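You operate a simulated robot arm through the tools that you are given. There is no shell and no other tool.

You are at the controls of a simulated two-armed robot. One attempt, no reset.

Task
Test the buffer on LOW, then on HIGH, and switch it off.
Fine: guard down and dust drawer in before it starts; two seconds or more at each speed.

It is judged by the outcome, as a careful person would: the job done as asked, and still so three seconds after it is handed in. It fails if anything else is knocked over, pushed out of place, dropped, spilled or broken.

Robot
Two 7-joint arms with fingered hands on one trunk that stands fixed in place. Base frame: the origin is at the foot of the trunk, x ahead of it, y to its left, z up. Units: cm, rad, N and s.
The left shoulder is at [7, 14, 110.8], the right one opposite. With the tool pointing down near the work surface each hand reaches from about 46 to 84 cm from the base axis, measured 20 degrees to its own side. Payload 3.9 kg a hand.
The tool frame of a hand sits at the grasp point between the pads (the TCP): z along the fingers, y along the line on which they close. The tips reach 2.9 cm beyond it. Largest opening 10 cm; the body of the gripper starts 3.4 cm behind the TCP. The gripper is a hand of 5 fingers: y runs from the thumb to the fingers, the wrist lies at [-1.5, -10.5, -17.7] in the tool frame, and closing takes about 1.5 s.
Orientation is told as [roll, pitch, yaw] about the base's x, y, z axes, in that order, counted from this pose: with the fingers straight down and the wrist toward the robot, the tool's x, y and z point along [0, 1, 0], [1, 0, 0] and [0, 0, -1] of the base frame.

Tools
- The arms move only by the tool drive_tool. It takes "left_series", "right_series" or both (then of equal length, played together; a hand with none holds still); each is a list of rows, each a list of 6 numbers: the shift along the tool's x, y, z in units of 100 mm (1.0 is 100 mm), then the turn, a rotation vector about the tool's x, y, z in units of 180 degrees (1.0 is 180 degrees). In form: [[tx, ty, tz, rx, ry, rz], ...]. A call has 1 to 20 rows; each row is the pose to reach, as a shift and turn from the pose commanded when the call began, along the tool's axes at that moment. "left_fingers" and "right_fingers" are, for a hand that has rows, the finger opening in cm, from 0 to 10, set as the call begins (left out, the last holds). A call with a number of a shift or a turn outside -1 to 1 is refused whole. Each row takes 0.2 s and may step no farther than 5 cm and 0.15 rad from the row before; otherwise, or with a gripper value out of range, the whole call is refused. A pose out of reach is approached as far as the arm can. The call stops where the force on the tool passes 40 N (or 10 N more than at its start, if that is more) or the arm is blocked; 0.2 s more then pass. Each finger travels about 15.3 cm/s and halts on what it meets, pressing with about 32 N; the grip force reading is that of the motor and also rises with nothing between the fingers. The clock runs only during rows and for 0.2 s after the last one: add rows that repeat a pose to give the fingers time. It gives the time, the measured TCP pose, the force on the tool (base axes), the opening and the grip force at its end, in the units of the frame above (readings bear some noise), with the torque about the TCP (base axes, N m) and any sound that the robot's microphone picked up.
- Cameras (640 x 400 px; columns grow to the right, rows downward): "scene" is now at [14.18, 0.04, 145.51]; the picture's right is [0.00, -1.00, 0.00], its down [-0.31, -0.00, -0.95] and it looks along [0.95, 0.00, -0.31] (base axes); focal length 214 px, centre (320, 200). "left" rides on the left gripper at [-6.5, -8.6, -12.1] in its tool frame; the picture's right is [-0.76, -0.31, 0.58], its down [0.59, -0.70, 0.40] and it looks along [0.28, 0.64, 0.71] (tool axes); focal length 247 px, centre (320, 200). "right" rides on the right gripper at [6.6, -8.6, -12.1] in its tool frame; the picture's right is [-0.76, 0.31, -0.58], its down [-0.59, -0.70, 0.40] and it looks along [-0.28, 0.64, 0.71] (tool axes); focal length 247 px, centre (320, 200). There is no depth. A picture from a camera that has moved, and an enlarged one, comes with that camera's place and axes in the base frame and with its lens.
- capture(camera): a new picture of that camera. The clock stands still meanwhile.
- move_column(by): slides the trunk up (or, below 0, down) by that many cm; the arms and the scene camera ride with it, the base frame stays. It gives what a move gives, with no picture.
- finger_targets(index, middle, ring, little, thumb_bend, thumb_turn, hand): sets how far each is bent, from 0 (flat) to 100 (curled in); at 30 the hand is open as for a grip, at 70 the pads meet at the TCP. One left out holds its place. A second passes; each finger stops where it meets its share of the squeeze, and holds until it gets a number again. A gripper value or a shape takes the hand back. It gives what a move gives, with no picture; readings hold the bend of each and the force on index, middle, ring, little, thumb and palm. thumb_turn goes from beside the hand (0) to across from the fingers (100), as for a grip.
- hand_shape(shape, hand): the hand has 5 fingers and takes this shape, open, in about a second: jaw (thumb against the fingers, like two jaws); tri (thumb and two fingers); tip (a fingertip pinch); poke (one finger out to press); point (the index stretched); flat (the hand flat); cup (the hand cupped); fist (a fist). The gripper value then closes the fingers along that shape, each until it touches; the sizes above hold for jaw. It gives what a move gives, with no picture.
- turn_head(pan, tilt): turns the head with the scene camera to pan (to the left, within 1.501 rad either way) and tilt (down, from -0.506 to 1.204), counted from straight ahead of the robot. It gives what a move gives.
- close_up(camera, box): a new picture of the part [left, top, right, bottom] of that camera's present view, enlarged. The clock stands still meanwhile.
- close_job(): hands the job in; it is judged then, once.

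Places have to be worked out from the pictures, the camera data and where the tool is seen. Open the grippers and draw the arms clear of the work before you hand the job in, unless the task says otherwise.

The tools are called after "Call:" by a JSON object that holds its "method" and its "body". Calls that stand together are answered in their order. drive_tool: Moves the arms, as the interface text tells. Its arguments: {"type":"object","properties":{"left_series":{"type":"array"},"left_fingers":{"type":"number"},"right_series":{"type":"array"},"right_fingers":{"type":"number"}},"required":[]} The other tools are called the same way: move_column (by) slides the trunk up or down; hand_shape (shape, hand) gives the hand a shape; finger_targets (index, middle, ring, little, thumb_bend, thumb_turn, hand) moves the fingers one by one; turn_head (pan, tilt) turns the head that bears the scene camera; capture (camera) takes a picture; close_up (camera, box) takes an enlarged picture of a part of a camera's view; close_job () hands the job in.

At the start:

```text
time_s: 0.0
left_ee_pos: [47.4, 31.84, 143.05]
left_ee_rot: [0.0, -0.001, 0.13]
left_wrist_force: [-0.2, 0.0, -0.1]
left_ft_torque: [-0.02, 0.01, -0.02]
left_finger_gap: 9.98
left_gripper_force: 0.0
left_shape: jaw
left_bend: [30.0, 30.0, 30.0, 30.0, 30.0, 98.0]
left_finger forces: [0.0, 0.0, 0.1, 0.0, 0.1, 0.1]
right_ee_pos: [35.22, -10.09, 146.8]
right_ee_rot: [0.0, 0.0, 0.127]
right_wrist_force: [-1.2, 0.4, 0.0]
right_ft_torque: [0.01, 0.0, 0.01]
right_finger_gap: 9.97
right_gripper_force: 0.1
right_shape: jaw
right_bend: [30.0, 30.0, 30.0, 30.0, 30.0, 98.0]
right_finger forces: [0.0, 0.1, 0.0, 0.0, 0.0, 0.1]
trunk travel left (down, up): [-75.0, 9.0]
head pan, tilt: [0.003, 0.311]
```

scene: 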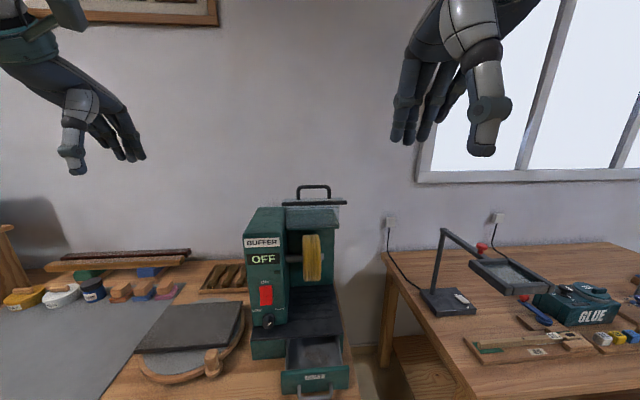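
right: 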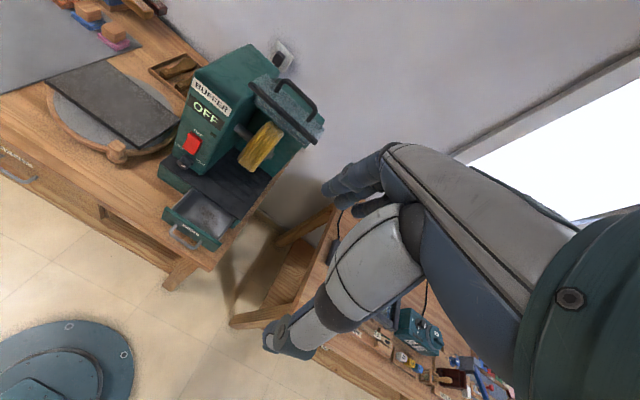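
left: 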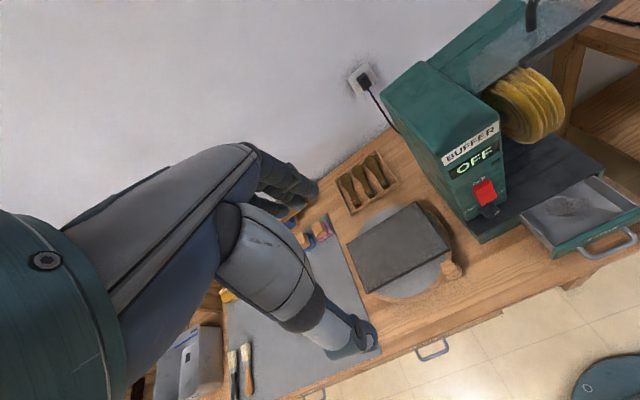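

The buffer is ahead, its drawer open toward me and its guard apparently raised, with a red switch on the face. I take close-ups to see details.

Call:
{"method": "close_up", "body": {"camera": "scene", "box": [220, 170, 380, 270]}}

Call:
{"method": "close_up", "body": {"camera": "scene", "box": [220, 270, 380, 400]}}

Call:
{"method": "close_up", "body": {"camera": "left", "box": [380, 0, 640, 260]}}

Call:
{"method": "close_up", "body": {"camera": "right", "box": [140, 30, 340, 270]}}

```text
4.00 times, centred on (300, 220) of scene
camera zoom: at [14.18, 0.04, 145.51], right [0.0, -1.0, 0.0], down [-0.31, 0.0, -0.95], along [0.95, 0.0, -0.31], focal length 858 px, centre (400, 120)
```

zoom: 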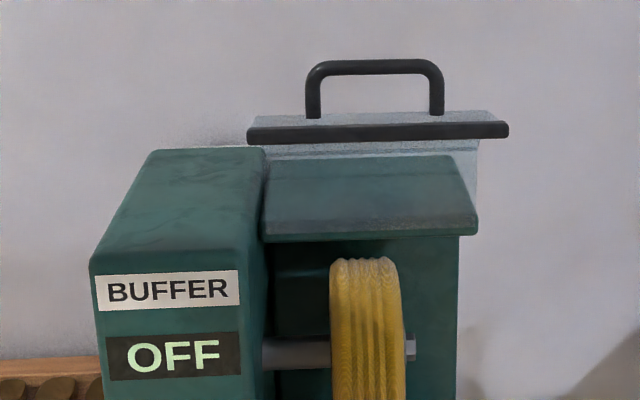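

```text
3.08 times, centred on (300, 335) of scene
camera zoom: at [14.18, 0.04, 145.51], right [0.0, -1.0, 0.0], down [-0.31, 0.0, -0.95], along [0.95, 0.0, -0.31], focal length 660 px, centre (382, -215)
```

zoom: 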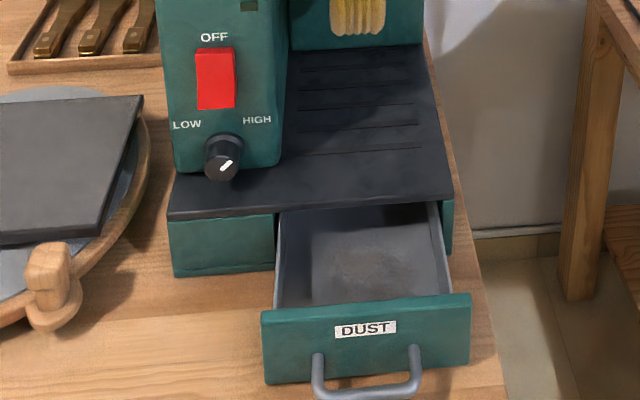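

```text
1.54 times, centred on (510, 130) of left
camera zoom: at [39.68, 24.39, 155.16], right [-0.21, -0.79, -0.58], down [-0.77, 0.49, -0.4], along [0.6, 0.36, -0.71], focal length 380 px, centre (28, 308)
```

zoom: 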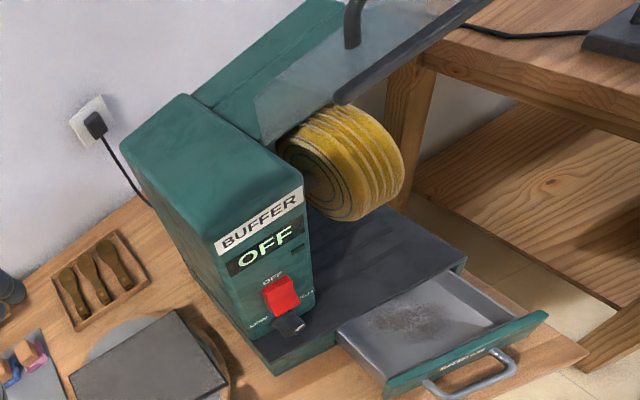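

```text
1.67 times, centred on (240, 150) of right
camera zoom: at [25.92, -4.67, 158.8], right [0.4, -0.71, 0.58], down [-0.62, -0.67, -0.4], along [0.67, -0.2, -0.71], focal length 412 px, centre (453, 283)
```

zoom: 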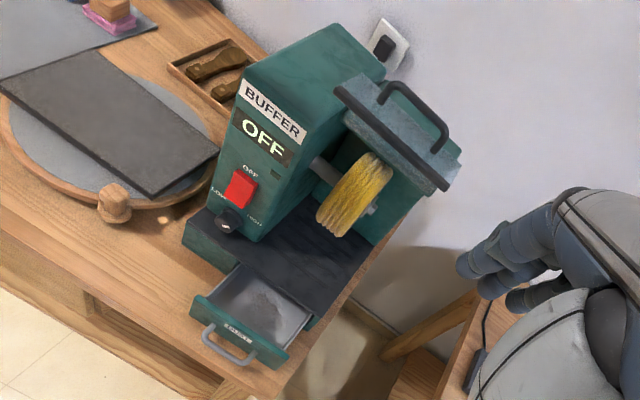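

Triangulating: knob ≈ [63.5, 15, 91], drawer handle ≈ [49, 1.3, 84], guard front strip ≈ [62, -6..9, 129], its handle ≈ [66, 1.7, 132]. I lower the trunk a bit to see the guard's hinge and face from a lower viewpoint.

Call:
{"method": "move_column", "body": {"by": -20}}

Call:
{"method": "capture", "body": {"camera": "scene"}}

Call:
{"method": "close_up", "body": {"camera": "scene", "box": [220, 90, 380, 190]}}

Call:
{"method": "close_up", "body": {"camera": "scene", "box": [230, 180, 350, 260]}}

Call:
{"method": "capture", "body": {"camera": "left"}}

Call:
{"method": "capture", "body": {"camera": "right"}}

```text
time_s: 2.2
left_ee_pos: [47.32, 31.93, 123.1]
left_ee_rot: [0.0, -0.001, 0.129]
left_wrist_force: [0.3, -1.1, 0.2]
left_ft_torque: [0.02, 0.01, 0.04]
left_finger_gap: 9.96
left_gripper_force: 0.0
left_shape: jaw
left_bend: [30.0, 30.0, 30.0, 30.0, 30.0, 98.0]
left_finger forces: [0.1, 0.0, 0.0, 0.0, 0.1, 0.0]
right_ee_pos: [35.15, -10.12, 126.86]
right_ee_rot: [-0.001, -0.001, 0.128]
right_wrist_force: [0.4, 0.0, -0.1]
right_ft_torque: [-0.01, 0.01, 0.02]
right_finger_gap: 9.98
right_gripper_force: 0.1
right_shape: jaw
right_bend: [30.0, 30.0, 30.0, 30.0, 30.0, 98.0]
right_finger forces: [0.0, 0.0, 0.1, 0.0, 0.1, 0.0]
trunk travel left (down, up): [-55.0, 29.0]
head pan, tilt: [0.003, 0.311]
```

```text
taken
camera scene: at [14.17, 0.04, 125.51], right [0.0, -1.0, 0.0], down [-0.31, 0.0, -0.95], along [0.95, 0.0, -0.31], focal length 214 px, centre (320, 200)
```

scene: 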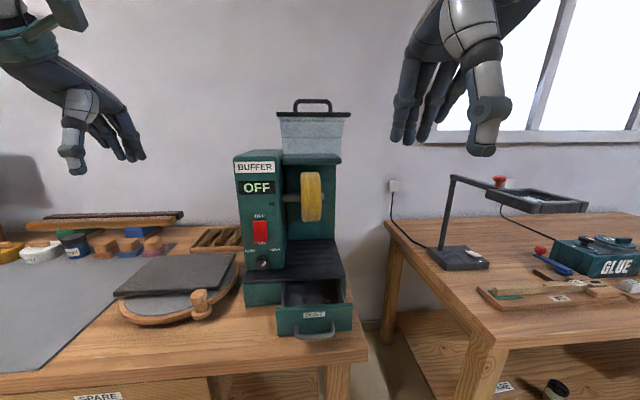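

```text
4.00 times, centred on (300, 140) of scene
camera zoom: at [14.17, 0.04, 125.51], right [0.0, -1.0, 0.0], down [-0.31, 0.0, -0.95], along [0.95, 0.0, -0.31], focal length 858 px, centre (400, 440)
```

zoom: 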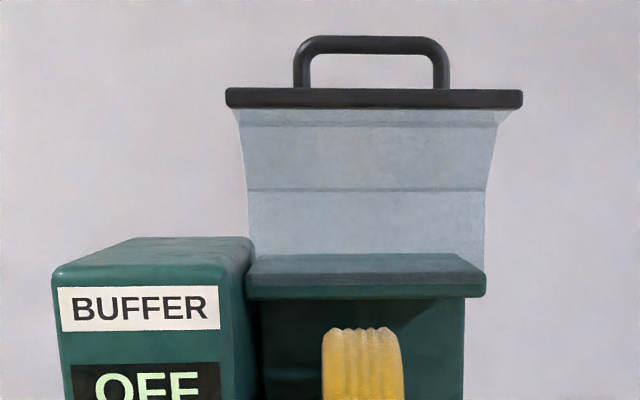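

```text
5.00 times, centred on (290, 220) of scene
camera zoom: at [14.17, 0.04, 125.51], right [0.0, -1.0, 0.0], down [-0.31, 0.0, -0.95], along [0.95, 0.0, -0.31], focal length 1072 px, centre (470, 100)
```

zoom: 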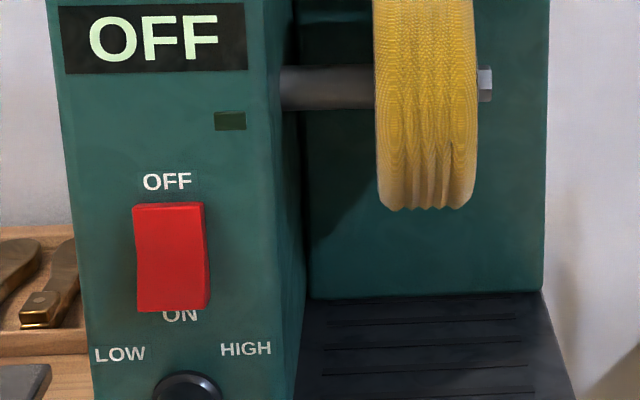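

```text
taken
camera left: at [39.67, 24.38, 135.17], right [-0.21, -0.79, -0.58], down [-0.77, 0.49, -0.4], along [0.6, 0.36, -0.71], focal length 247 px, centre (320, 200)
```

left: 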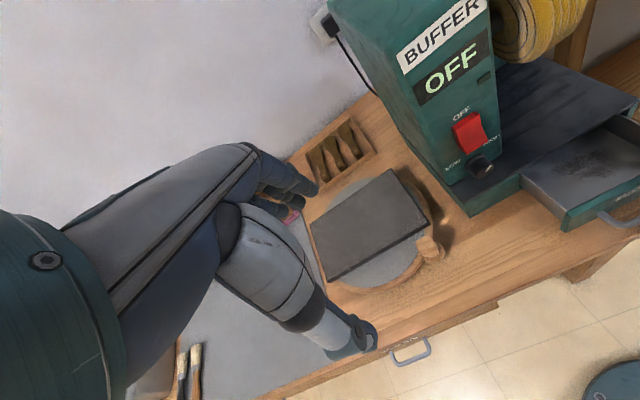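

```text
taken
camera right: at [25.91, -4.67, 138.81], right [0.4, -0.71, 0.58], down [-0.62, -0.67, -0.4], along [0.67, -0.2, -0.71], focal length 247 px, centre (320, 200)
```

right: 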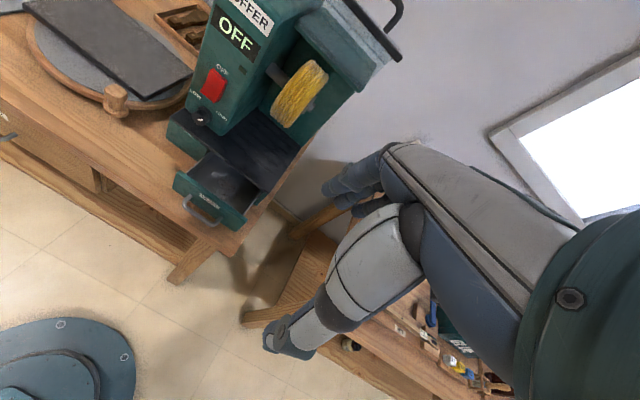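

The guard is a clear plate hinged at the hood's front edge, raised, with a handle; the rocker has OFF at top and ON at bottom. I take more close-ups to see the knob pointer and guard shape.

Call:
{"method": "close_up", "body": {"camera": "right", "box": [160, 0, 420, 240]}}

Call:
{"method": "close_up", "body": {"camera": "scene", "box": [235, 205, 365, 345]}}

Call:
{"method": "close_up", "body": {"camera": "left", "box": [420, 90, 540, 210]}}

```text
1.67 times, centred on (290, 120) of right
camera zoom: at [25.91, -4.67, 138.81], right [0.4, -0.71, 0.58], down [-0.62, -0.67, -0.4], along [0.67, -0.2, -0.71], focal length 412 px, centre (370, 333)
```

zoom: 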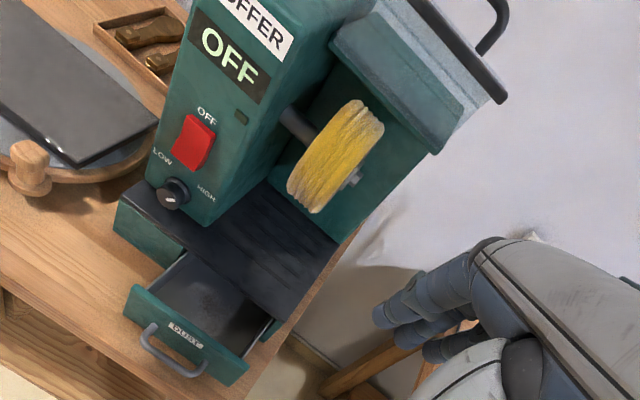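

```text
2.86 times, centred on (300, 275) of scene
camera zoom: at [14.17, 0.04, 125.51], right [0.0, -1.0, 0.0], down [-0.31, 0.0, -0.95], along [0.95, 0.0, -0.31], focal length 613 px, centre (377, -14)
```

zoom: 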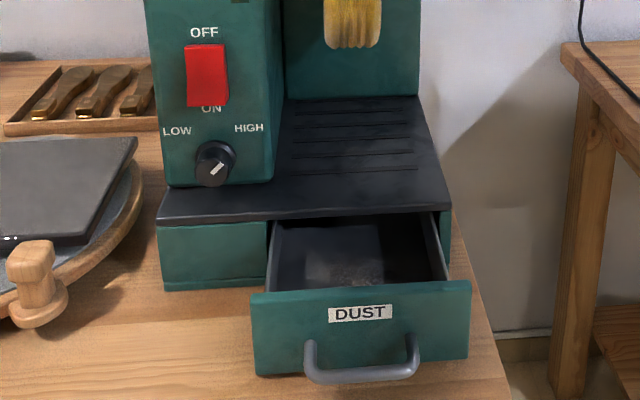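

```text
3.33 times, centred on (480, 150) of left
camera zoom: at [39.67, 24.38, 135.17], right [-0.21, -0.79, -0.58], down [-0.77, 0.49, -0.4], along [0.6, 0.36, -0.71], focal length 823 px, centre (-213, 367)
```

zoom: 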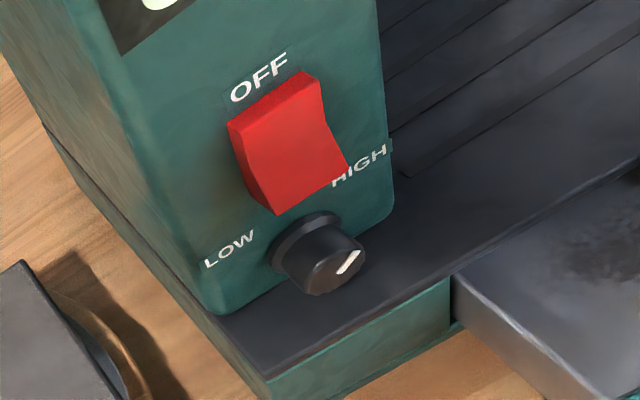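

The knob's pointer is now on HIGH, rocker OFF, drawer out ~8 cm, guard up. I move the right hand out to the right and yaw it left so its camera gives a side view of the guard.

Call:
{"method": "drive_tool", "body": {"right_series": [[-0.12, 0.12, 0, 0, 0, -0.046], [-0.24, 0.24, 0, 0, 0, -0.092], [-0.36, 0.36, 0, 0, 0, -0.138], [-0.48, 0.48, 0, 0, 0, -0.184], [-0.6, 0.6, 0, 0, 0, -0.23], [-0.72, 0.72, 0, 0, 0, -0.276], [-0.85, 0.85, 0, 0, 0, -0.322], [-0.98, 0.98, 0, 0, 0, -0.368]]}}

Call:
{"method": "capture", "body": {"camera": "right"}}

Call:
{"method": "capture", "body": {"camera": "scene"}}

```text
time_s: 4.0
left_ee_pos: [47.49, 31.67, 123.01]
left_ee_rot: [0.001, 0.001, 0.128]
left_wrist_force: [-0.4, -1.0, 0.3]
left_ft_torque: [0.01, -0.04, -0.02]
left_finger_gap: 9.98
left_gripper_force: 0.1
left_shape: jaw
left_bend: [30.0, 30.0, 30.0, 30.0, 30.0, 98.0]
left_finger forces: [0.0, 0.0, 0.0, 0.0, 0.1, 0.0]
right_ee_pos: [43.46, -18.37, 124.19]
right_ee_rot: [-0.002, -0.003, 1.284]
right_wrist_force: [0.6, 0.0, -0.3]
right_ft_torque: [-0.02, 0.0, 0.02]
right_finger_gap: 10.0
right_gripper_force: 0.1
right_shape: jaw
right_bend: [30.0, 30.0, 30.0, 30.0, 30.0, 98.0]
right_finger forces: [0.1, 0.0, 0.0, 0.0, 0.0, 0.1]
right hand out of reach, approached as far as the arm can: row 7, 8
trunk travel left (down, up): [-55.0, 29.0]
head pan, tilt: [0.003, 0.311]
```

```text
taken
camera right: at [34.84, -24.78, 136.2], right [0.81, 0.08, 0.58], down [0.37, -0.84, -0.4], along [0.45, 0.54, -0.71], focal length 247 px, centre (320, 200)
```

right: 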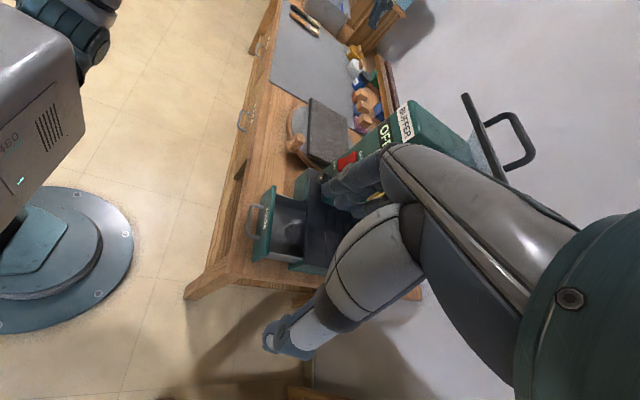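

```text
taken
camera scene: at [14.24, -0.16, 125.5], right [0.0, -1.0, 0.0], down [-0.31, 0.0, -0.95], along [0.95, 0.0, -0.31], focal length 214 px, centre (320, 200)
```

scene: 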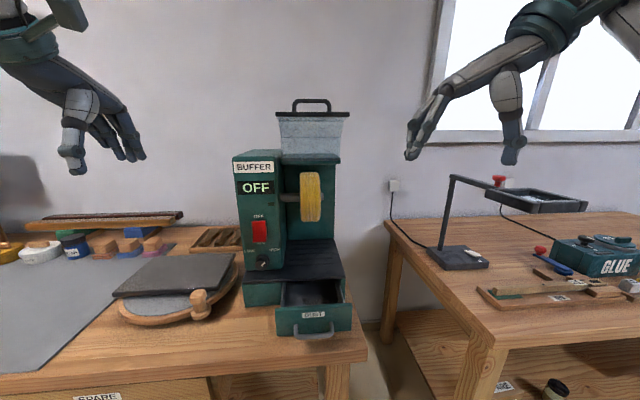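

The hand is near its reach limit here and blocks part of the view; I look closer at the guard portion visible.

Call:
{"method": "close_up", "body": {"camera": "right", "box": [300, 70, 560, 220]}}

Call:
{"method": "close_up", "body": {"camera": "right", "box": [220, 150, 380, 280]}}

```text
2.46 times, centred on (430, 145) of right
camera zoom: at [34.84, -24.78, 136.2], right [0.81, 0.08, 0.58], down [0.37, -0.84, -0.4], along [0.45, 0.54, -0.71], focal length 608 px, centre (49, 335)
```

zoom: 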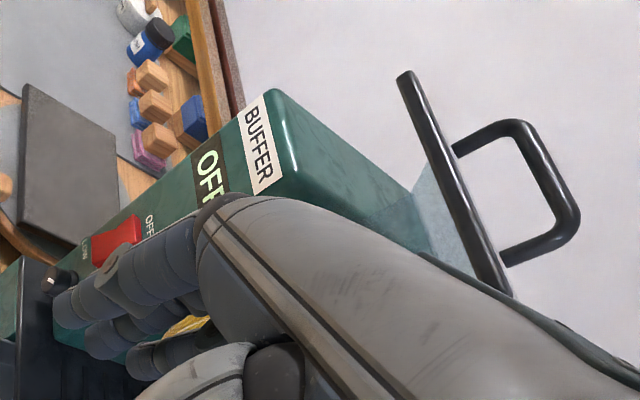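

```text
3.08 times, centred on (300, 215) of right
camera zoom: at [34.84, -24.78, 136.2], right [0.81, 0.08, 0.58], down [0.37, -0.84, -0.4], along [0.45, 0.54, -0.71], focal length 760 px, centre (382, 154)
```

zoom: 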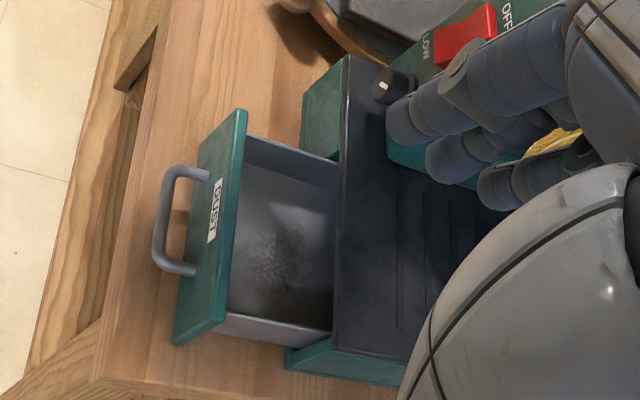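

Handle bar ≈ [67, 1.6, 132], strip ≈ [63.9, 1.4, 129]. I need the hinge position, so I zoom tightly on the guard now and again after raising the trunk.

Call:
{"method": "close_up", "body": {"camera": "scene", "box": [270, 90, 354, 168]}}

Call:
{"method": "move_column", "body": {"by": 25}}

Call:
{"method": "capture", "body": {"camera": "scene"}}

Call:
{"method": "capture", "body": {"camera": "right"}}

Call:
{"method": "close_up", "body": {"camera": "scene", "box": [270, 185, 354, 263]}}

Call:
{"method": "close_up", "body": {"camera": "left", "box": [480, 0, 640, 160]}}

```text
5.13 times, centred on (312, 129) of scene
camera zoom: at [14.24, -0.16, 125.5], right [0.0, -1.0, 0.0], down [-0.31, 0.0, -0.95], along [0.95, 0.0, -0.31], focal length 1100 px, centre (361, 564)
```

zoom: 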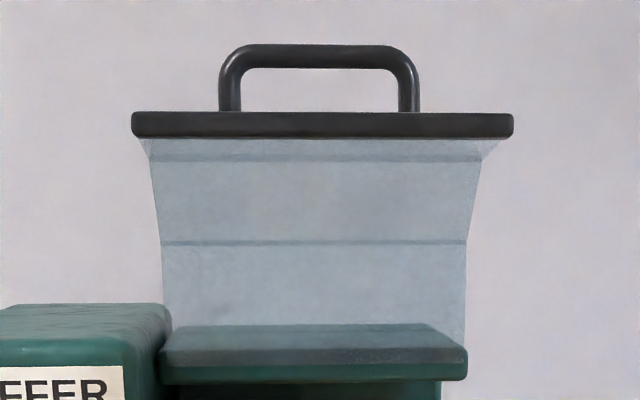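

```text
time_s: 6.5
left_ee_pos: [47.42, 31.99, 148.07]
left_ee_rot: [-0.002, 0.0, 0.128]
left_wrist_force: [0.0, 0.5, 0.7]
left_ft_torque: [-0.02, 0.01, 0.02]
left_finger_gap: 9.97
left_gripper_force: 0.0
left_shape: jaw
left_bend: [30.0, 30.0, 30.0, 30.0, 30.0, 98.0]
left_finger forces: [0.0, 0.0, 0.0, 0.0, 0.1, 0.0]
right_ee_pos: [43.49, -18.18, 149.34]
right_ee_rot: [-0.003, -0.002, 1.284]
right_wrist_force: [-0.1, 0.2, -0.6]
right_ft_torque: [-0.02, 0.02, 0.01]
right_finger_gap: 10.0
right_gripper_force: 0.0
right_shape: jaw
right_bend: [30.0, 30.0, 30.0, 30.0, 30.0, 98.0]
right_finger forces: [0.0, 0.1, 0.1, 0.1, 0.1, 0.0]
trunk travel left (down, up): [-80.0, 4.0]
head pan, tilt: [0.003, 0.311]
```

```text
taken
camera scene: at [14.19, 0.04, 150.5], right [0.0, -1.0, 0.0], down [-0.31, 0.0, -0.95], along [0.95, 0.0, -0.31], focal length 214 px, centre (320, 200)
```

scene: 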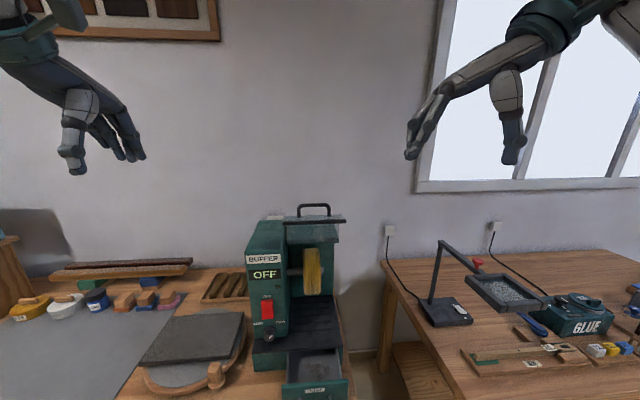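

```text
taken
camera right: at [34.75, -24.51, 161.3], right [0.81, 0.08, 0.58], down [0.37, -0.84, -0.4], along [0.46, 0.54, -0.71], focal length 247 px, centre (320, 200)
```

right: 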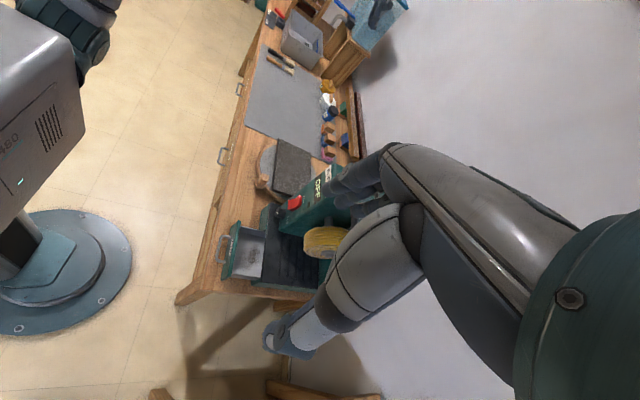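

```text
5.13 times, centred on (312, 224) of scene
camera zoom: at [14.19, 0.04, 150.5], right [0.0, -1.0, 0.0], down [-0.31, 0.0, -0.95], along [0.95, 0.0, -0.31], focal length 1100 px, centre (361, 77)
```

zoom: 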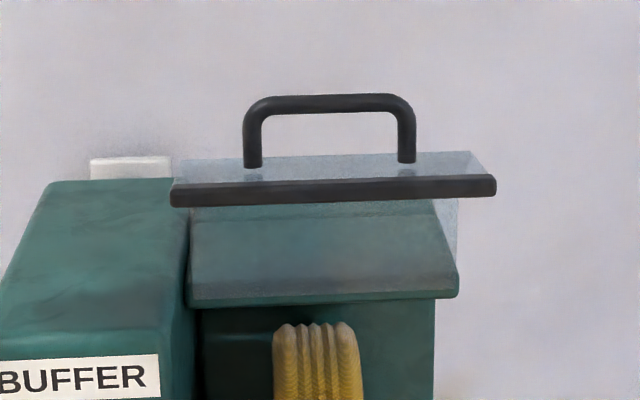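

```text
2.50 times, centred on (560, 80) of left
camera zoom: at [39.7, 24.39, 160.15], right [-0.21, -0.79, -0.58], down [-0.77, 0.49, -0.4], along [0.6, 0.36, -0.71], focal length 617 px, centre (-280, 500)
```

zoom: 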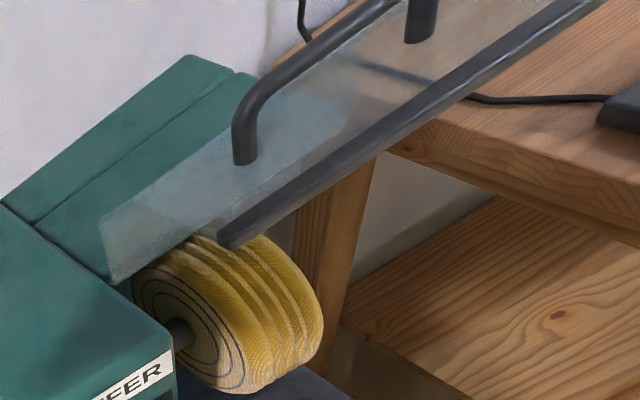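

Guard profile: hinge ≈ [74.5, –, 117], handle standing up with its bar at [67, 1.7, 132] (y −2 to 5.5). I bring the right hand back to face forward, staging in front of the guard.

Call:
{"method": "drive_tool", "body": {"right_series": [[0.025, 0.105, 0.04, 0, 0, 0.0454], [0.05, 0.21, 0.08, 0, 0, 0.0908], [0.075, 0.315, 0.12, 0, 0, 0.1362], [0.1, 0.42, 0.16, 0, 0, 0.1816], [0.125, 0.525, 0.2, 0, 0, 0.227], [0.15, 0.63, 0.24, 0, 0, 0.2724], [0.175, 0.735, 0.28, 0, 0, 0.3178], [0.2, 0.84, 0.32, 0, 0, 0.3632], [0.227, 0.944, 0.36, 0, 0, 0.4087]], "right_fingers": 6}}

```text
time_s: 8.6
left_ee_pos: [47.44, 32.02, 148.1]
left_ee_rot: [-0.001, 0.001, 0.129]
left_wrist_force: [0.7, -0.5, 0.8]
left_ft_torque: [-0.01, -0.04, 0.0]
left_finger_gap: 9.95
left_gripper_force: 0.0
left_shape: jaw
left_bend: [30.0, 30.0, 30.0, 30.0, 30.0, 98.0]
left_finger forces: [0.1, 0.0, 0.0, 0.0, 0.1, 0.0]
right_ee_pos: [44.08, -8.3, 145.88]
right_ee_rot: [-0.001, -0.004, -0.004]
right_wrist_force: [0.6, 0.7, -0.3]
right_ft_torque: [-0.03, 0.04, 0.02]
right_finger_gap: 6.04
right_gripper_force: 0.0
right_shape: jaw
right_bend: [40.0, 39.0, 73.0, 44.0, 30.0, 100.0]
right_finger forces: [0.0, 0.0, 0.0, 0.0, 0.0, 0.0]
trunk travel left (down, up): [-80.0, 4.0]
head pan, tilt: [0.003, 0.311]
```

Now I tilt the hand 30° forward and bring it across to in front of the handle.

Call:
{"method": "drive_tool", "body": {"right_series": [[0.166, 0.15, 0.05, -0.028, 0, 0], [0.333, 0.3, 0.1, -0.056, 0, 0], [0.5, 0.45, 0.15, -0.084, 0, 0], [0.666, 0.6, 0.2, -0.112, 0, 0], [0.833, 0.75, 0.25, -0.14, 0, 0], [1.0, 0.9, 0.3, -0.1667, 0, 0]]}}

Call:
{"method": "capture", "body": {"camera": "scene"}}

Call:
{"method": "capture", "body": {"camera": "right"}}

Call:
{"method": "capture", "body": {"camera": "left"}}

```text
time_s: 9.9
left_ee_pos: [47.43, 31.95, 147.94]
left_ee_rot: [-0.002, -0.001, 0.13]
left_wrist_force: [-0.1, 0.1, 0.1]
left_ft_torque: [0.0, 0.02, 0.0]
left_finger_gap: 9.99
left_gripper_force: 0.0
left_shape: jaw
left_bend: [30.0, 30.0, 30.0, 30.0, 30.0, 98.0]
left_finger forces: [0.1, 0.0, 0.1, 0.0, 0.0, 0.1]
right_ee_pos: [52.81, 1.56, 142.63]
right_ee_rot: [-0.001, -0.526, -0.001]
right_wrist_force: [0.3, 0.4, 0.2]
right_ft_torque: [-0.03, 0.04, 0.0]
right_finger_gap: 6.03
right_gripper_force: 0.0
right_shape: jaw
right_bend: [40.0, 39.0, 73.0, 44.0, 30.0, 100.0]
right_finger forces: [0.0, 0.0, 0.0, 0.0, 0.0, 0.0]
trunk travel left (down, up): [-80.0, 4.0]
head pan, tilt: [0.003, 0.311]
```

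```text
taken
camera scene: at [14.22, 0.13, 150.5], right [0.0, -1.0, 0.0], down [-0.31, 0.0, -0.95], along [0.95, 0.0, -0.31], focal length 214 px, centre (320, 200)
```

scene: 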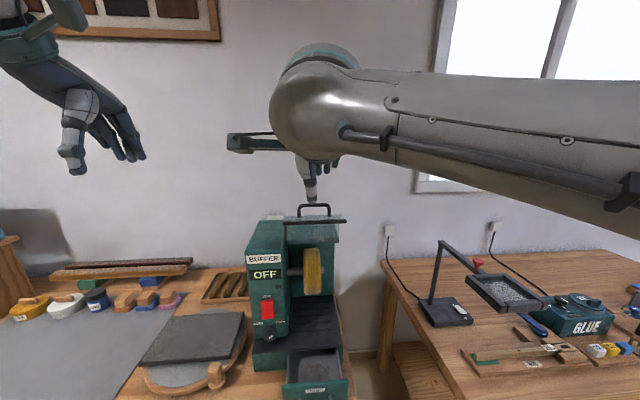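

```text
taken
camera right: at [39.49, 8.26, 148.72], right [-0.03, -0.76, 0.65], down [-0.41, -0.59, -0.7], along [0.91, -0.28, -0.29], focal length 247 px, centre (320, 200)
```

right: 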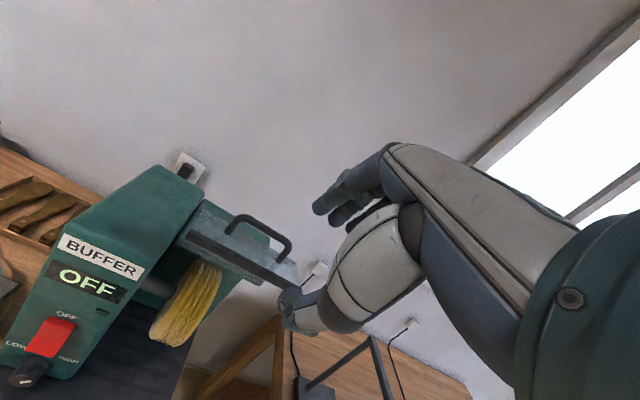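

```text
taken
camera left: at [39.72, 24.49, 160.13], right [-0.21, -0.79, -0.58], down [-0.77, 0.49, -0.4], along [0.6, 0.36, -0.71], focal length 247 px, centre (320, 200)
```

left: 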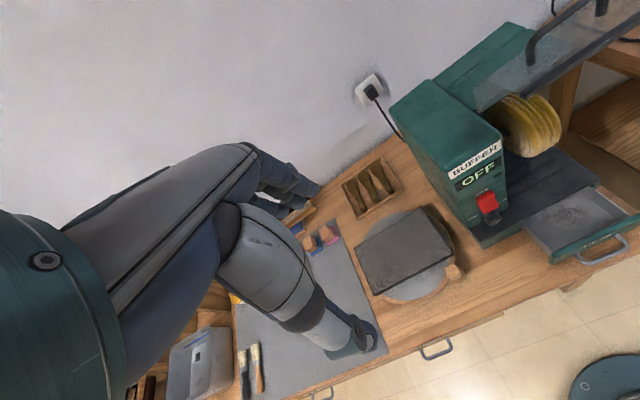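

I yaw the left hand to the right so that its camera watches the guard handle and right hand.

Call:
{"method": "drive_tool", "body": {"left_series": [[0, 0, 0, 0, 0, 0.046], [0, 0, 0, 0, 0, 0.092], [0, 0, 0, 0, 0, 0.138], [0, 0, 0, 0, 0, 0.184], [0, 0, 0, 0, 0, 0.23], [0, 0, 0, 0, 0, 0.276], [0, 0, 0, 0, 0, 0.322]]}}

Call:
{"method": "capture", "body": {"camera": "left"}}

```text
time_s: 11.6
left_ee_pos: [47.89, 33.07, 146.72]
left_ee_rot: [0.001, -0.004, -0.738]
left_wrist_force: [-0.7, 1.9, 0.3]
left_ft_torque: [0.01, -0.01, 0.01]
left_finger_gap: 9.98
left_gripper_force: 0.1
left_shape: jaw
left_bend: [30.0, 30.0, 30.0, 30.0, 30.0, 98.0]
left_finger forces: [0.0, 0.0, 0.0, 0.0, 0.0, 0.1]
left hand out of reach, approached as far as the arm can: row 6, 7
right_ee_pos: [52.67, 1.63, 142.77]
right_ee_rot: [0.001, -0.526, 0.0]
right_wrist_force: [-0.8, -0.7, -0.5]
right_ft_torque: [-0.07, -0.05, 0.0]
right_finger_gap: 6.03
right_gripper_force: 0.0
right_shape: jaw
right_bend: [40.0, 39.0, 73.0, 44.0, 30.0, 100.0]
right_finger forces: [0.0, 0.1, 0.0, 0.0, 0.0, 0.0]
trunk travel left (down, up): [-80.0, 4.0]
head pan, tilt: [0.003, 0.311]
```

```text
taken
camera left: at [37.07, 34.15, 158.78], right [-0.73, -0.35, -0.58], down [-0.12, 0.91, -0.4], along [0.67, -0.22, -0.71], focal length 247 px, centre (320, 200)
```

left: 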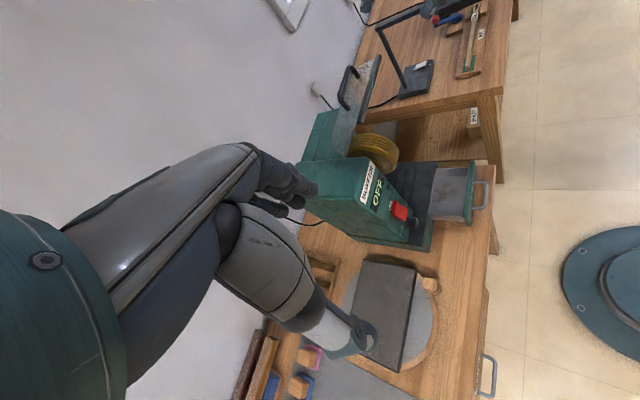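

The left camera now shows the guard and handle from the side. I advance the right hand to a pre-grasp point above the handle.

Call:
{"method": "drive_tool", "body": {"right_series": [[0, 0.175, 0.19, 0, 0, 0], [0, 0.35, 0.375, 0, 0, 0], [0, 0.525, 0.56, 0, 0, 0], [0, 0.7, 0.75, 0, 0, 0]]}}

Call:
{"method": "capture", "body": {"camera": "left"}}

Call:
{"method": "close_up", "body": {"camera": "left", "box": [280, 0, 480, 200]}}

Call:
{"method": "capture", "body": {"camera": "right"}}

Call:
{"method": "capture", "body": {"camera": "scene"}}

```text
time_s: 12.6
left_ee_pos: [48.31, 33.15, 146.63]
left_ee_rot: [-0.002, 0.001, -0.739]
left_wrist_force: [1.3, 0.4, 0.6]
left_ft_torque: [0.0, 0.0, -0.05]
left_finger_gap: 9.96
left_gripper_force: 0.1
left_shape: jaw
left_bend: [30.0, 30.0, 30.0, 30.0, 30.0, 98.0]
left_finger forces: [0.0, 0.0, 0.1, 0.0, 0.0, 0.1]
right_ee_pos: [62.81, 1.56, 139.62]
right_ee_rot: [0.0, -0.526, 0.002]
right_wrist_force: [1.3, -0.3, -0.4]
right_ft_torque: [-0.03, 0.02, 0.0]
right_finger_gap: 6.03
right_gripper_force: 0.1
right_shape: jaw
right_bend: [40.0, 39.0, 73.0, 44.0, 30.0, 100.0]
right_finger forces: [0.1, 0.0, 0.1, 0.0, 0.1, 0.0]
trunk travel left (down, up): [-80.0, 4.0]
head pan, tilt: [0.003, 0.311]
```

```text
taken
camera left: at [37.42, 34.13, 158.7], right [-0.74, -0.35, -0.58], down [-0.12, 0.91, -0.4], along [0.67, -0.22, -0.71], focal length 247 px, centre (320, 200)
```

left: 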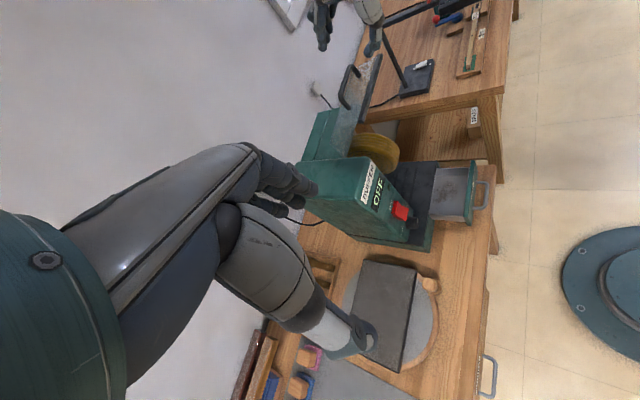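

```text
2.00 times, centred on (380, 100) of left
camera zoom: at [37.42, 34.13, 158.7], right [-0.74, -0.35, -0.58], down [-0.12, 0.91, -0.4], along [0.67, -0.22, -0.71], focal length 494 px, centre (200, 400)
```

zoom: 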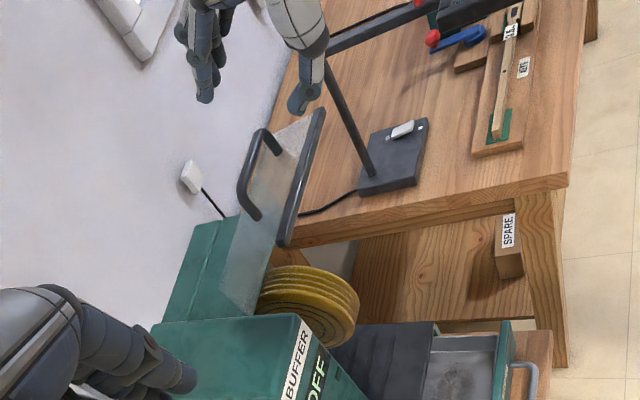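

```text
taken
camera right: at [49.44, 8.15, 145.75], right [-0.02, -0.76, 0.65], down [-0.41, -0.59, -0.7], along [0.91, -0.28, -0.3], focal length 247 px, centre (320, 200)
```

right: 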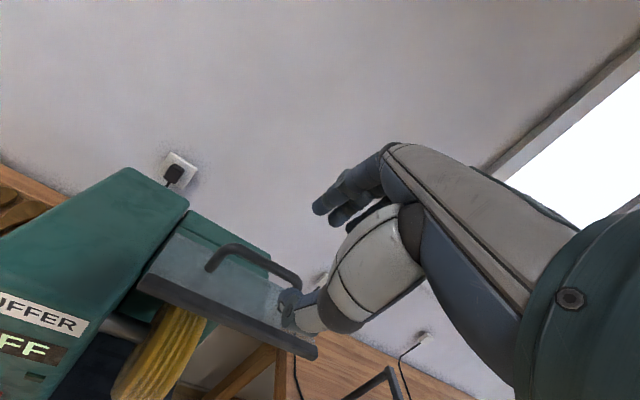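

```text
taken
camera scene: at [14.39, 0.13, 150.48], right [0.0, -1.0, 0.0], down [-0.31, 0.0, -0.95], along [0.95, 0.0, -0.31], focal length 214 px, centre (320, 200)
```

scene: 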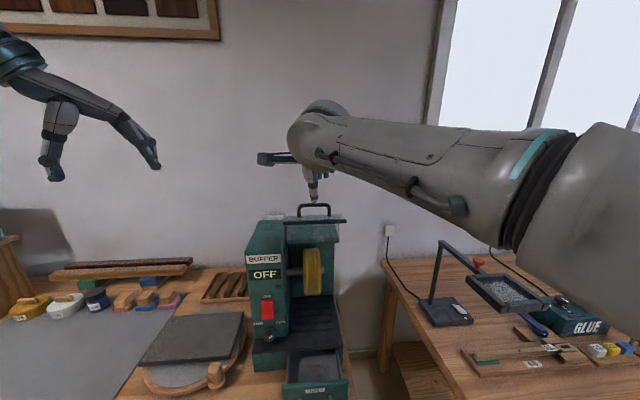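

The hand is well lined up above the handle. I descend along the tool axis about 4.5 cm with the opening narrowed to 5 cm, and check.

Call:
{"method": "drive_tool", "body": {"right_series": [[0, 0, 0.0, 0, 0, 0], [0, 0, 0.15, 0, 0, 0], [0, 0, 0.3, 0, 0, 0], [0, 0, 0.45, 0, 0, 0]], "right_fingers": 5}}

Call:
{"method": "close_up", "body": {"camera": "left", "box": [280, 0, 480, 140]}}

Call:
{"method": "close_up", "body": {"camera": "scene", "box": [240, 140, 400, 250]}}

Call:
{"method": "capture", "body": {"camera": "right"}}

```text
time_s: 13.6
left_ee_pos: [48.13, 33.11, 146.75]
left_ee_rot: [-0.001, -0.003, -0.738]
left_wrist_force: [-0.2, 0.2, 0.7]
left_ft_torque: [0.01, 0.01, -0.03]
left_finger_gap: 9.99
left_gripper_force: 0.0
left_shape: jaw
left_bend: [30.0, 30.0, 30.0, 30.0, 30.0, 98.0]
left_finger forces: [0.1, 0.0, 0.0, 0.0, 0.0, 0.0]
right_ee_pos: [64.92, 1.43, 135.85]
right_ee_rot: [0.001, -0.528, 0.0]
right_wrist_force: [-0.2, 0.8, 0.3]
right_ft_torque: [0.0, -0.01, 0.04]
right_finger_gap: 5.04
right_gripper_force: 0.1
right_shape: jaw
right_bend: [41.0, 42.0, 74.0, 48.0, 35.0, 100.0]
right_finger forces: [0.0, 0.0, 0.0, 0.0, 0.0, 0.0]
trunk travel left (down, up): [-80.0, 4.0]
head pan, tilt: [0.003, 0.311]
```

```text
2.86 times, centred on (380, 70) of left
camera zoom: at [37.23, 34.05, 158.77], right [-0.74, -0.35, -0.58], down [-0.12, 0.91, -0.4], along [0.67, -0.22, -0.71], focal length 706 px, centre (149, 571)
```

zoom: 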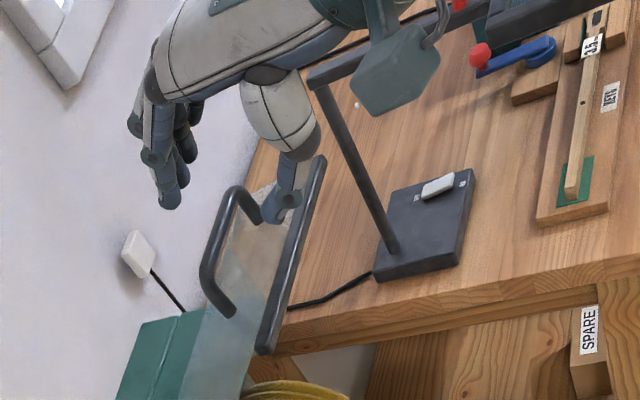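

```text
3.64 times, centred on (320, 195) of scene
camera zoom: at [14.22, 0.05, 150.5], right [0.0, -1.0, 0.0], down [-0.31, 0.0, -0.95], along [0.95, 0.0, -0.31], focal length 780 px, centre (320, 218)
```

zoom: 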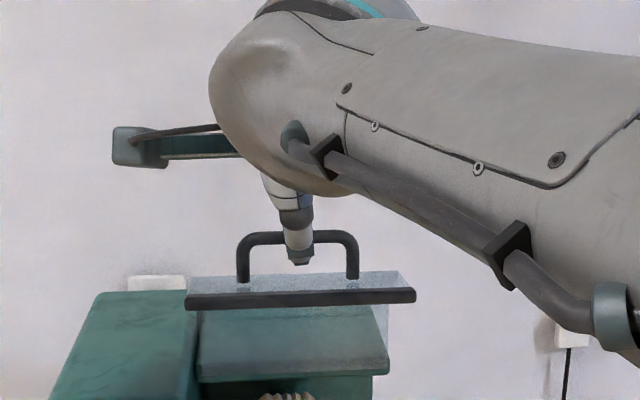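

```text
taken
camera right: at [51.63, 8.13, 141.99], right [-0.03, -0.76, 0.65], down [-0.41, -0.59, -0.7], along [0.91, -0.28, -0.29], focal length 247 px, centre (320, 200)
```

right: 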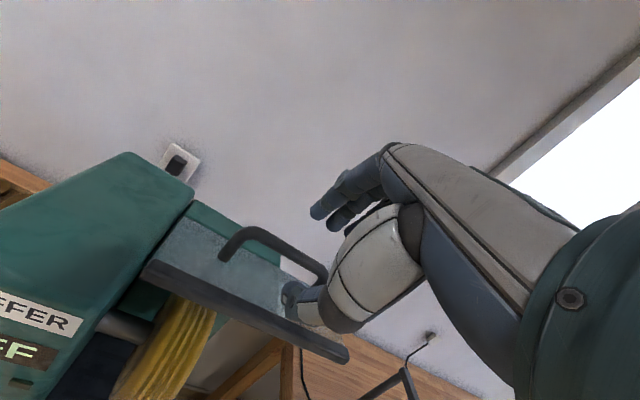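

At this tilt the thumb reaches lower than the fingers, so the hook behind the bar would be shallow. I straighten the tool to vertical while rising 2 cm, so thumb and fingers straddle the bar evenly.

Call:
{"method": "drive_tool", "body": {"right_series": [[0, 0.06, -0.08, 0, 0, 0], [0.005, 0.12, -0.1, 0.042, 0, 0], [0.01, 0.18, -0.106, 0.084, 0, 0], [0.015, 0.24, -0.106, 0.126, 0, 0], [0.015, 0.246, -0.106, 0.168, 0, 0]]}}

Call:
{"method": "close_up", "body": {"camera": "left", "box": [280, 0, 480, 140]}}

Call:
{"method": "close_up", "body": {"camera": "scene", "box": [240, 140, 400, 250]}}

```text
time_s: 14.8
left_ee_pos: [48.03, 33.12, 146.62]
left_ee_rot: [0.002, -0.002, -0.738]
left_wrist_force: [-0.1, 1.0, 0.4]
left_ft_torque: [0.01, 0.02, -0.01]
left_finger_gap: 9.98
left_gripper_force: 0.1
left_shape: jaw
left_bend: [30.0, 30.0, 30.0, 30.0, 30.0, 98.0]
left_finger forces: [0.0, 0.0, 0.0, 0.0, 0.0, 0.0]
right_ee_pos: [64.43, -0.07, 136.36]
right_ee_rot: [-0.001, -0.041, 0.002]
right_wrist_force: [-0.7, 0.2, -0.3]
right_ft_torque: [0.03, 0.0, 0.0]
right_finger_gap: 5.02
right_gripper_force: 0.0
right_shape: jaw
right_bend: [41.0, 43.0, 74.0, 49.0, 35.0, 100.0]
right_finger forces: [0.0, 0.0, 0.0, 0.1, 0.1, 0.0]
right hand out of reach, approached as far as the arm can: row 4, 5
trunk travel left (down, up): [-80.0, 4.0]
head pan, tilt: [0.003, 0.311]
```

```text
2.86 times, centred on (380, 70) of left
camera zoom: at [37.18, 34.06, 158.79], right [-0.74, -0.35, -0.58], down [-0.12, 0.91, -0.4], along [0.67, -0.22, -0.71], focal length 706 px, centre (149, 571)
```

zoom: 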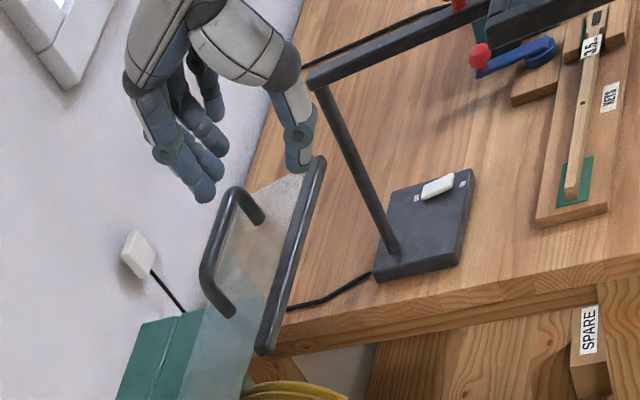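

```text
3.64 times, centred on (320, 195) of scene
camera zoom: at [14.18, 0.07, 150.51], right [0.0, -1.0, 0.0], down [-0.31, 0.0, -0.95], along [0.95, 0.0, -0.31], focal length 780 px, centre (320, 218)
```

zoom: 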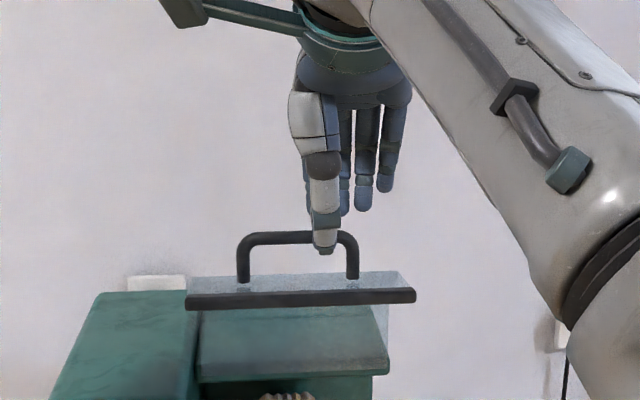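

Reach limits me here; raising the trunk 4 cm helps, and the fingers sit to the right of the handle so I also shift the hand ~3 cm left.

Call:
{"method": "move_column", "body": {"by": 4}}

Call:
{"method": "drive_tool", "body": {"right_series": [[0.1, 0.05, 0.1, 0, 0, 0], [0.2, 0.12, 0.2, 0, 0, 0], [0.3, 0.2, 0.3, 0, 0, 0], [0.33, 0.24, 0.4, 0, 0, 0]]}}

Call:
{"method": "close_up", "body": {"camera": "left", "box": [280, 0, 480, 140]}}

Call:
{"method": "close_up", "body": {"camera": "scene", "box": [240, 150, 400, 260]}}

```text
time_s: 15.6
left_ee_pos: [48.06, 32.99, 150.77]
left_ee_rot: [-0.001, -0.001, -0.739]
left_wrist_force: [0.4, 0.0, 0.4]
left_ft_torque: [0.01, 0.02, 0.01]
left_finger_gap: 9.98
left_gripper_force: 0.0
left_shape: jaw
left_bend: [30.0, 30.0, 30.0, 30.0, 30.0, 98.0]
left_finger forces: [0.0, 0.1, 0.1, 0.1, 0.0, 0.0]
right_ee_pos: [64.51, -0.09, 140.31]
right_ee_rot: [-0.001, -0.042, 0.002]
right_wrist_force: [0.2, -0.7, 0.8]
right_ft_torque: [0.03, 0.02, 0.01]
right_finger_gap: 5.01
right_gripper_force: 0.1
right_shape: jaw
right_bend: [41.0, 43.0, 74.0, 49.0, 35.0, 100.0]
right_finger forces: [0.0, 0.0, 0.1, 0.0, 0.1, 0.1]
trunk travel left (down, up): [-84.0, 0.0]
head pan, tilt: [0.003, 0.311]
```

```text
time_s: 16.6
left_ee_pos: [48.12, 33.07, 150.65]
left_ee_rot: [0.0, -0.002, -0.737]
left_wrist_force: [0.1, 0.3, -0.3]
left_ft_torque: [0.0, 0.01, 0.02]
left_finger_gap: 10.01
left_gripper_force: 0.0
left_shape: jaw
left_bend: [30.0, 30.0, 30.0, 30.0, 30.0, 98.0]
left_finger forces: [0.0, 0.0, 0.0, 0.0, 0.1, 0.1]
right_ee_pos: [66.56, 2.52, 136.05]
right_ee_rot: [0.001, -0.041, -0.003]
right_wrist_force: [0.1, -0.1, 0.4]
right_ft_torque: [0.01, 0.02, 0.0]
right_finger_gap: 5.01
right_gripper_force: 0.1
right_shape: jaw
right_bend: [41.0, 43.0, 74.0, 49.0, 35.0, 100.0]
right_finger forces: [0.0, 0.0, 0.0, 0.1, 0.0, 0.0]
right hand out of reach, approached as far as the arm can: row 3, 4
trunk travel left (down, up): [-84.0, 0.0]
head pan, tilt: [0.003, 0.311]
```

```text
2.86 times, centred on (380, 70) of left
camera zoom: at [37.27, 34.06, 162.76], right [-0.74, -0.35, -0.58], down [-0.12, 0.91, -0.4], along [0.67, -0.22, -0.71], focal length 706 px, centre (149, 571)
```

zoom: 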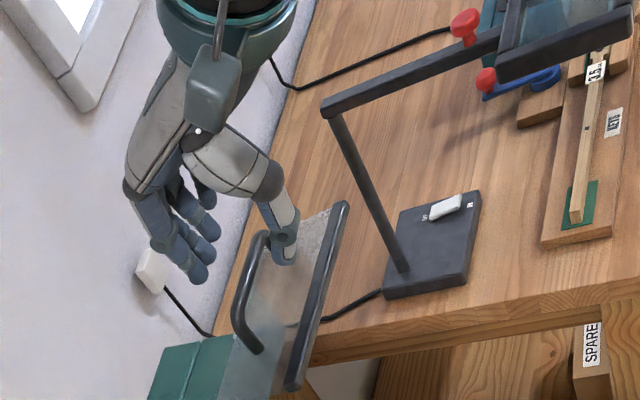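

```text
3.64 times, centred on (320, 205) of scene
camera zoom: at [14.26, 0.07, 154.5], right [0.0, -1.0, 0.0], down [-0.31, 0.0, -0.95], along [0.95, 0.0, -0.31], focal length 780 px, centre (320, 182)
```

zoom: 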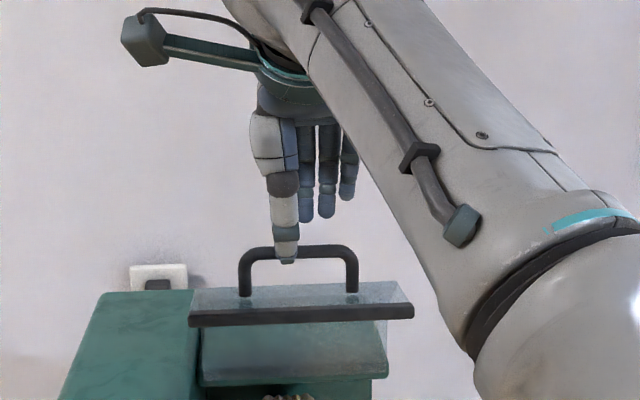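

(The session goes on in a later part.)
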